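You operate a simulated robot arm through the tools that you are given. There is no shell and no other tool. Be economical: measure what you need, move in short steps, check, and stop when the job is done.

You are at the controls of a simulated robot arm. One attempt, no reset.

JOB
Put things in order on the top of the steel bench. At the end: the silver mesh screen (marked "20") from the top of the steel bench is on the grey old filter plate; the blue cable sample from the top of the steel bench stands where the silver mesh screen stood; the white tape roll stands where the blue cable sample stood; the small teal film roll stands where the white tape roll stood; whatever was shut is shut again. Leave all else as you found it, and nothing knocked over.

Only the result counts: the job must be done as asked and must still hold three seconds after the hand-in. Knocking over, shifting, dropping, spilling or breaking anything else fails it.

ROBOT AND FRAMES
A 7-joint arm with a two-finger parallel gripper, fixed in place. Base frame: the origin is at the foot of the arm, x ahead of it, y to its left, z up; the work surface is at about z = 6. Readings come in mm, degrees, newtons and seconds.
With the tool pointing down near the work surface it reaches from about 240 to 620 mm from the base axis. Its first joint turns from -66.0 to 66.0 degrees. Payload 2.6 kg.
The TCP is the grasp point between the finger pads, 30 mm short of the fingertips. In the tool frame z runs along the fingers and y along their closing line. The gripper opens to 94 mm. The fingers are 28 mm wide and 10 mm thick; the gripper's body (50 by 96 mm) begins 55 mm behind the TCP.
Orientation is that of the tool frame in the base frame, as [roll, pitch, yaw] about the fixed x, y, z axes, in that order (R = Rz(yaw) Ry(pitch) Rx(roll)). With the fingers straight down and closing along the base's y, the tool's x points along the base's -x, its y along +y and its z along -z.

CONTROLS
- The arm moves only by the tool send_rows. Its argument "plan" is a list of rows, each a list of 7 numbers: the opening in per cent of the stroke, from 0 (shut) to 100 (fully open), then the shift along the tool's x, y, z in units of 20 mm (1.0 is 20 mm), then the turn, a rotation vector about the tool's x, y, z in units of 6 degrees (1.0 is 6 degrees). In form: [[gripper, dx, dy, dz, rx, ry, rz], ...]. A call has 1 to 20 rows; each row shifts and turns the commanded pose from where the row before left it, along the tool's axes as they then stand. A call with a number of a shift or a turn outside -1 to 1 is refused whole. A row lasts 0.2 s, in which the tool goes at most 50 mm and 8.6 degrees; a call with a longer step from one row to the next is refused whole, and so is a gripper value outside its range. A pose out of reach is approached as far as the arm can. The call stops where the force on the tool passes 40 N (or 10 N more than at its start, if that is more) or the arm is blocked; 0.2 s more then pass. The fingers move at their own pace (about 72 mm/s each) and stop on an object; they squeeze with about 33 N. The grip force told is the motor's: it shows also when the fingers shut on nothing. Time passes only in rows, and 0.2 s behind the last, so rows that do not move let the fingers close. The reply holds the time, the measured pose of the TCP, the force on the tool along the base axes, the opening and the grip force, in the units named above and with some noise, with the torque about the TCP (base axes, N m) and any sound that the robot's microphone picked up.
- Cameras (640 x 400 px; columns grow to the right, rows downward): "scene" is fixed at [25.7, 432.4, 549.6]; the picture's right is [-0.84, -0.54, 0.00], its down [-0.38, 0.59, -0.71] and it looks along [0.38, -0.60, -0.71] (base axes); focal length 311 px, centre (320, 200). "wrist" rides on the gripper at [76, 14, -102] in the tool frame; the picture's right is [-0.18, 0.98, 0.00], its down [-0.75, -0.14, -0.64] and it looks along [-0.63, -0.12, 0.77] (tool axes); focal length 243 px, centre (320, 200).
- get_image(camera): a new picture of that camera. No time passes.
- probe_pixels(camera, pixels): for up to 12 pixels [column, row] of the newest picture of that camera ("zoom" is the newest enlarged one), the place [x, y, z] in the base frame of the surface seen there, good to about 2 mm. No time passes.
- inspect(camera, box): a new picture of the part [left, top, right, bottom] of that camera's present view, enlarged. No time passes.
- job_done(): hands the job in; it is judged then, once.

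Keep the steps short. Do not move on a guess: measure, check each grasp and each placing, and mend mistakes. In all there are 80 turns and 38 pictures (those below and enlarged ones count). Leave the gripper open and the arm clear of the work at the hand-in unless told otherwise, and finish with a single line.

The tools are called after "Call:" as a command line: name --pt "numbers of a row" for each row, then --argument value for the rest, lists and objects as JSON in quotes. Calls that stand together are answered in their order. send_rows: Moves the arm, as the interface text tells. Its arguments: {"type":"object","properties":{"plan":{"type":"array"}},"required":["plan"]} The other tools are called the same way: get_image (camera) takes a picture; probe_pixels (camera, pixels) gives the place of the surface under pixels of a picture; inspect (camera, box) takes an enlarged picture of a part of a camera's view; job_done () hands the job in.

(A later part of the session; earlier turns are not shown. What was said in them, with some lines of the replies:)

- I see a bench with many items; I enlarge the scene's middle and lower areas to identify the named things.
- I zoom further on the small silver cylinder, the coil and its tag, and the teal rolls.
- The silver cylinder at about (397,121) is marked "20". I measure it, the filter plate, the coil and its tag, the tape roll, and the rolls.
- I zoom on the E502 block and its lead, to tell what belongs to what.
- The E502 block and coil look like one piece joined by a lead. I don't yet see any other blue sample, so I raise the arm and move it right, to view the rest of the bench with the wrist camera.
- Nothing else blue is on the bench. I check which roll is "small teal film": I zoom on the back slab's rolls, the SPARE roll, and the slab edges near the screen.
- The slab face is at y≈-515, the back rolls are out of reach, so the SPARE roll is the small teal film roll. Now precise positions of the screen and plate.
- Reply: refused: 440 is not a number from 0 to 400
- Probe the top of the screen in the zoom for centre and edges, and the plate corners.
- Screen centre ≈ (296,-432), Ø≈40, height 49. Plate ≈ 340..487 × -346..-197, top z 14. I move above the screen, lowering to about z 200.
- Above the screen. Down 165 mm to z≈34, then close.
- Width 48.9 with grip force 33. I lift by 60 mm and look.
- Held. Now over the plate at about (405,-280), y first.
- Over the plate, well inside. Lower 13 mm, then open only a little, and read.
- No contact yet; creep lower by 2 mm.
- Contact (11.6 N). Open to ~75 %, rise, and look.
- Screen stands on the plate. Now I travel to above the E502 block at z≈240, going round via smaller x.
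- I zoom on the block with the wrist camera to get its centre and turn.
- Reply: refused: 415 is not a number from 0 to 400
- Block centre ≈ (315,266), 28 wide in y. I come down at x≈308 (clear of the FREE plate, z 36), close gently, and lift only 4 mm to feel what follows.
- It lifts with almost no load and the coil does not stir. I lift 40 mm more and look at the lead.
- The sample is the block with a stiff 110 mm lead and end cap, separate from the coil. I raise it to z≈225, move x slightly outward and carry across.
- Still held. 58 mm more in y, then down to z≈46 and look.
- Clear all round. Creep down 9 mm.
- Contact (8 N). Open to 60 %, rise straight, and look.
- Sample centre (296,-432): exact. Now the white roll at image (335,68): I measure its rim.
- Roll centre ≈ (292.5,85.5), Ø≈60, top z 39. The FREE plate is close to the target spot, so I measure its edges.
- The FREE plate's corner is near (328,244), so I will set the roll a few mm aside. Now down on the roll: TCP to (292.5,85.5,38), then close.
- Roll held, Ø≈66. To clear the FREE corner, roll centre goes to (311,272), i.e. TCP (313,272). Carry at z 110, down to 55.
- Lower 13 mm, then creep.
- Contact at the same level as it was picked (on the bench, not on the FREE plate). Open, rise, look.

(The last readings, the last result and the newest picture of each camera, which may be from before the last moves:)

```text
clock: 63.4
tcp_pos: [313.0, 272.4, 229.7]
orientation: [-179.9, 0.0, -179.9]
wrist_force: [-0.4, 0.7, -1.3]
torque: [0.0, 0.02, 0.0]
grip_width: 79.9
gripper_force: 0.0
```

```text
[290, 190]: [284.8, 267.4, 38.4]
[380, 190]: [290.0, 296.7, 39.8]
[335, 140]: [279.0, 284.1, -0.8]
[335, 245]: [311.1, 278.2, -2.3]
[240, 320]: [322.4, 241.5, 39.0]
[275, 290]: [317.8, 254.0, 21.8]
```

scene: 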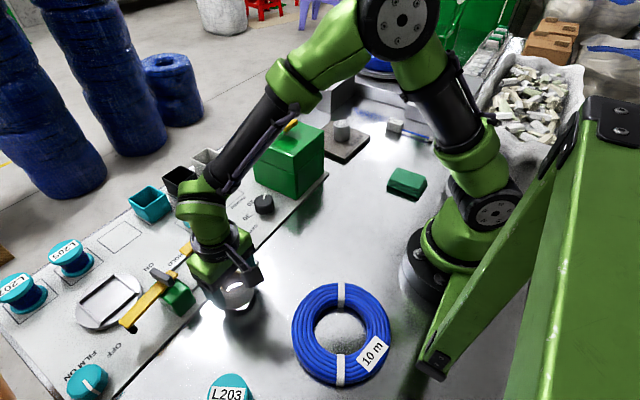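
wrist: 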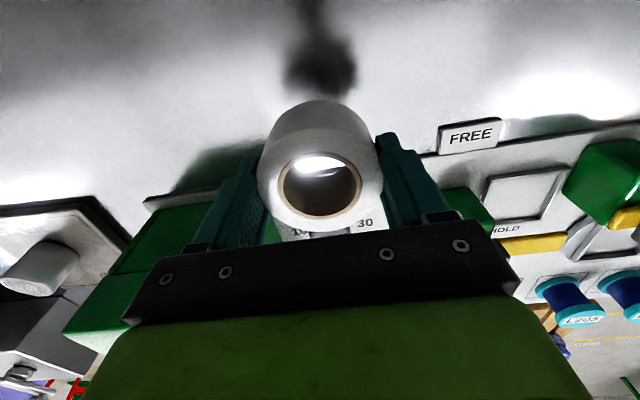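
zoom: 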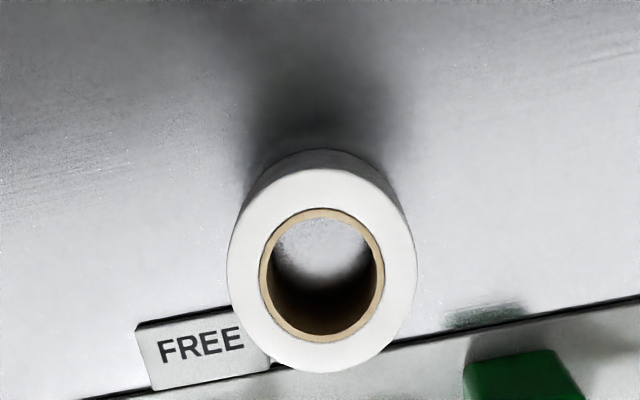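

The tape roll stands flat. Next I move to (450,185) at z≈230 to measure the SPARE roll.

Call:
send_rows --pt "85 -0.98 -0.62 0 0 0 0" --pt "85 -0.98 -0.62 0 0 0 0" --pt "85 -0.98 -0.62 0 0 0 0" --pt "85 -0.98 -0.62 0 0 0 0" --pt "85 -0.98 -0.62 0 0 0 0" --pt "85 -0.98 -0.62 0 0 0 0" --pt "85 -0.98 -0.62 0 0 0 0" --pt "85 0 0 0 0 0 0"

Call:
inspect --camera "wrist" --box '[200, 0, 440, 220]'

```text
clock: 65.2
tcp_pos: [449.5, 185.1, 227.1]
orientation: [-180.0, 0.0, -179.9]
wrist_force: [-0.7, 0.7, -0.4]
torque: [0.01, 0.0, -0.04]
grip_width: 79.7
gripper_force: 0.0
```

```text
1.82 times, centred on (320, 110) of wrist
```

zoom: 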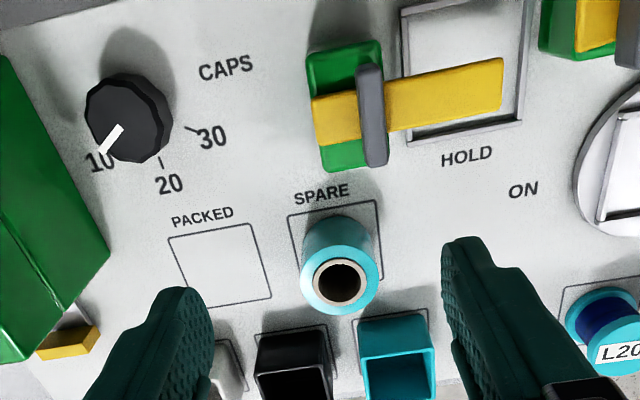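

Call:
probe_pixels --camera "zoom" --pixels '[[308, 280], [373, 275], [338, 249], [342, 308], [372, 75], [372, 160], [320, 110], [490, 80], [395, 325], [290, 335], [338, 215], [345, 165]]'

```text
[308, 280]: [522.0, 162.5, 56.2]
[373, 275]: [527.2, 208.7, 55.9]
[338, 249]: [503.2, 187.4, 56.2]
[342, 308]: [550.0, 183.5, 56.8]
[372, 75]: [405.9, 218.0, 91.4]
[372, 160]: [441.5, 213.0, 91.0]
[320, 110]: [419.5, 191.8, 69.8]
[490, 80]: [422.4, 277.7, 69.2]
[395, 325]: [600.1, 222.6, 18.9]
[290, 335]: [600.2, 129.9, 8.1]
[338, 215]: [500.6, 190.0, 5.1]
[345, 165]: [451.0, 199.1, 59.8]
```

Film roll centre ≈ (526,185.5), Ø≈50, z 6–57; lever ends at x≈445. I move over it and go down to z≈42, then grip and lift.

Call:
send_rows --pt "85 -0.96 0 0 0 0 0" --pt "85 -0.96 0 0 0 0 0" --pt "85 -0.96 0 0 0 0 0" --pt "85 -0.95 0 0 0 0 0" --pt "85 0 0 1 0 0 0" --pt "85 0 0 1 0 0 0" --pt "85 0 0 1 0 0 0" --pt "85 0 0 1 0 0 0" --pt "85 0 0 1 0 0 0" --pt "85 0 0 1 0 0 0" --pt "85 0 0 0 0 0 0"

Call:
get_image --camera "wrist"

```text
clock: 67.6
tcp_pos: [527.8, 185.0, 108.2]
orientation: [180.0, 0.1, -180.0]
wrist_force: [0.6, 0.3, -0.1]
torque: [-0.02, 0.03, -0.01]
grip_width: 80.0
gripper_force: 0.1
```

```text
7 pictures are left
```

wrist: 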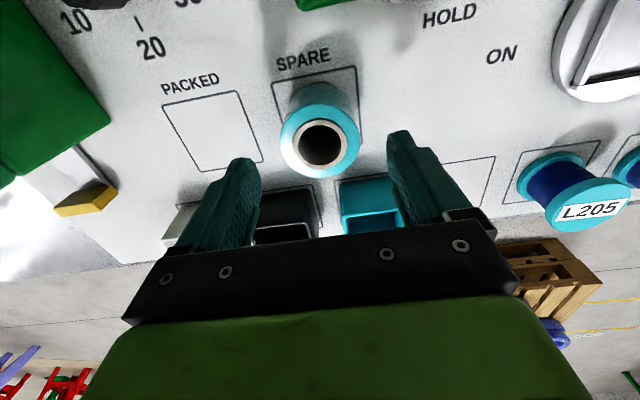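

Roll is centred between the fingers. Down 66 mm, close.

Call:
send_rows --pt "85 0 0 1 0 0 0" --pt "85 0 0 1 0 0 0" --pt "85 0 0 0.8 0 0 0" --pt "85 0 0 0.5 0 0 0" --pt "85 0 0 0 0 0 0" --pt "0 0 0 0 0 0 0" --pt "0 0 0 0 0 0 0" --pt "0 0 0 0 0 0 0"

Call:
send_rows --pt "0 0 0 -0.5 0 0 0" --pt "0 0 0 -1 0 0 0" --pt "0 0 0 -1 0 0 0" --pt "0 0 0 -1 0 0 0" --pt "0 0 0 -1 0 0 0" --pt "0 0 0 -1 0 0 0" --pt "0 0 0 -0.5 0 0 0" --pt "0 0 0 0 0 0 0"

Call:
get_image --camera "wrist"

```text
clock: 69.4
tcp_pos: [526.5, 185.6, 43.0]
orientation: [180.0, 0.0, -180.0]
wrist_force: [0.5, -0.7, -0.3]
torque: [0.0, 0.0, 0.0]
grip_width: 54.9
gripper_force: 33.1
```

```text
clock: 71.2
tcp_pos: [525.9, 184.3, 162.0]
orientation: [-179.9, 0.0, 180.0]
wrist_force: [0.5, 0.6, -0.8]
torque: [0.02, -0.01, -0.02]
grip_width: 55.2
gripper_force: 33.0
```

```text
6 pictures are left
```

wrist: 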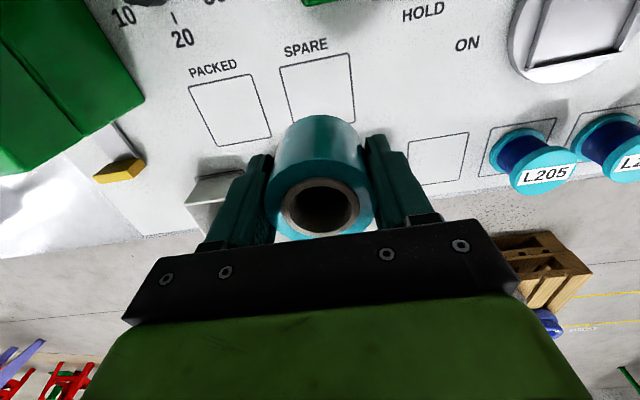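

Held. Carry to (292.5,85.5) at z 162, then down to ≈50.

Call:
send_rows --pt "0 0.973 -0.41 0 0 0 0" --pt "0 0.973 -0.41 0 0 0 0" --pt "0 0.973 -0.41 0 0 0 0" --pt "0 0.973 -0.41 0 0 0 0" --pt "0 0.973 -0.41 0 0 0 0" --pt "0 0.973 -0.41 0 0 0 0" --pt "0 0.973 -0.41 0 0 0 0" --pt "0 0.973 -0.41 0 0 0 0" --pt "0 0.973 -0.41 0 0 0 0" --pt "0 0.973 -0.41 0 0 0 0" --pt "0 0.973 -0.41 0 0 0 0" --pt "0 0.973 -0.41 0 0 0 0" --pt "0 0 0 1 0 0 0" --pt "0 0 0 1 0 0 0" --pt "0 0 0 1 0 0 0" --pt "0 0 0 1 0 0 0" --pt "0 0 0 1 0 0 0" --pt "0 0 0 0.6 0 0 0" --pt "0 0 0 0 0 0 0"

Call:
send_rows --pt "0 0 0 0.2 0 0 0" --pt "0 0 0 0.2 0 0 0" --pt "0 0 0 0.1 0 0 0" --pt "0 0 0 0 0 0 0"

```text
clock: 75.2
tcp_pos: [292.5, 88.5, 49.7]
orientation: [180.0, 0.0, 179.9]
wrist_force: [0.1, 0.3, -0.4]
torque: [-0.02, 0.0, 0.02]
grip_width: 55.1
gripper_force: 33.5
```

```text
clock: 76.2
tcp_pos: [292.9, 87.8, 40.7]
orientation: [-179.9, 0.0, 180.0]
wrist_force: [-0.3, -0.8, -1.6]
torque: [0.0, 0.03, 0.0]
grip_width: 55.1
gripper_force: 33.6
```

Y is 2 mm too far; I correct that and creep down.

Call:
send_rows --pt "0 0 -0.1 0 0 0 0" --pt "0 0 0 0.05 0 0 0" --pt "0 0 0 0.05 0 0 0" --pt "0 0 0 0 0 0 0"

Call:
send_rows --pt "0 0 0 0.05 0 0 0" --pt "0 0 0 0 0 0 0"

```text
clock: 77.2
tcp_pos: [292.5, 84.7, 39.0]
orientation: [180.0, 0.0, 179.9]
wrist_force: [-0.3, -0.1, -0.6]
torque: [0.0, 0.0, -0.02]
grip_width: 55.2
gripper_force: 33.1
```

```text
clock: 77.8
tcp_pos: [291.9, 86.3, 37.6]
orientation: [179.9, 0.0, 179.9]
wrist_force: [-0.6, 0.3, -1.0]
torque: [0.01, -0.04, 0.0]
grip_width: 55.3
gripper_force: 33.1
```

Call:
send_rows --pt "0 0 0 0.05 0 0 0" --pt "0 0 0 0 0 0 0"

```text
clock: 78.4
tcp_pos: [293.5, 84.6, 37.6]
orientation: [179.9, 0.0, 179.9]
wrist_force: [0.4, -0.4, 0.7]
torque: [-0.07, 0.01, 0.03]
grip_width: 55.1
gripper_force: 33.0
```

Call:
send_rows --pt "0 0 0 0.04 0 0 0" --pt "0 0 0 0 0 0 0"

```text
clock: 79.0
tcp_pos: [292.6, 85.0, 37.1]
orientation: [180.0, 0.1, 180.0]
wrist_force: [-5.4, -1.0, 22.6]
torque: [-0.25, 0.12, -0.13]
grip_width: 55.1
gripper_force: 33.0
```

Contact. Open, rise, and look from both cameras.

Call:
send_rows --pt "70 0 0 0 0 0 0" --pt "80 0 0 0 0 0 0" --pt "80 0 0 0 0 0 0" --pt "80 0 0 -0.5 0 0 0" --pt "80 0 0 -1 0 0 0" --pt "80 0 0 -1 0 0 0" --pt "80 0 0 -1 0 0 0" --pt "80 0 0 -1 0 0 0" --pt "80 0 0 -1 0 0 0" --pt "80 0 0 -1 0 0 0" --pt "80 0 0 -1 0 0 0" --pt "80 0 0 -1 0 0 0" --pt "80 0 0 -1 0 0 0" --pt "100 0 0 -1 0 0 0" --pt "100 0 0 -1 0 0 0" --pt "100 0 0 -1 0 0 0" --pt "100 0 0 0 0 0 0"

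Call:
get_image --camera "scene"

Call:
get_image --camera "wrist"

```text
clock: 82.6
tcp_pos: [292.2, 84.6, 286.5]
orientation: [180.0, 0.0, 179.9]
wrist_force: [0.2, 0.6, 0.5]
torque: [0.02, 0.01, -0.01]
grip_width: 94.2
gripper_force: 0.1
```

```text
5 pictures are left
```

scene: 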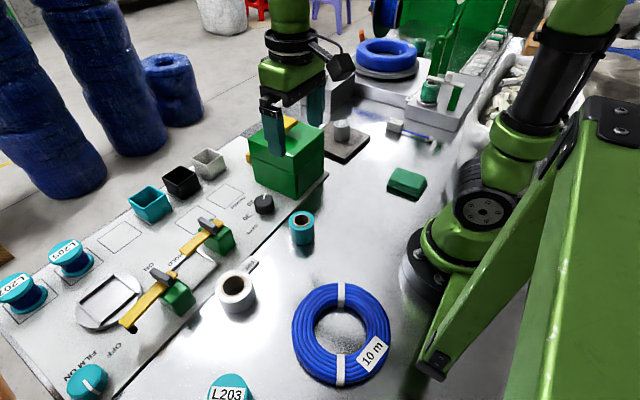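

```text
4 pictures are left
```

wrist: 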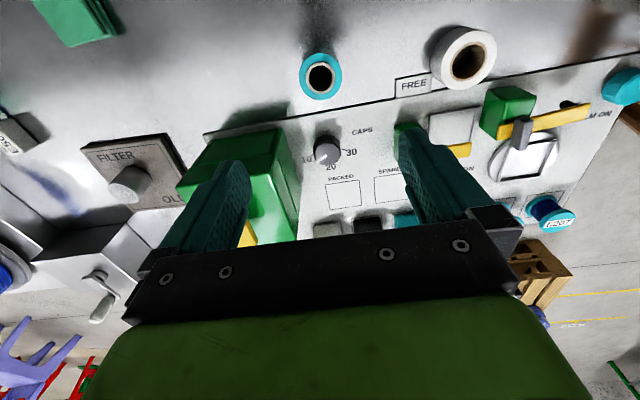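

All four things stand in their places, nothing else has moved, the green box is still shut, and the gripper is open and clear. I hand in.

Call:
job_done

```text
The job is handed in.
```

All four moves are done and handed in; the white tape roll stands about 7 mm off the cable sample's old centre, to clear the FREE plate.
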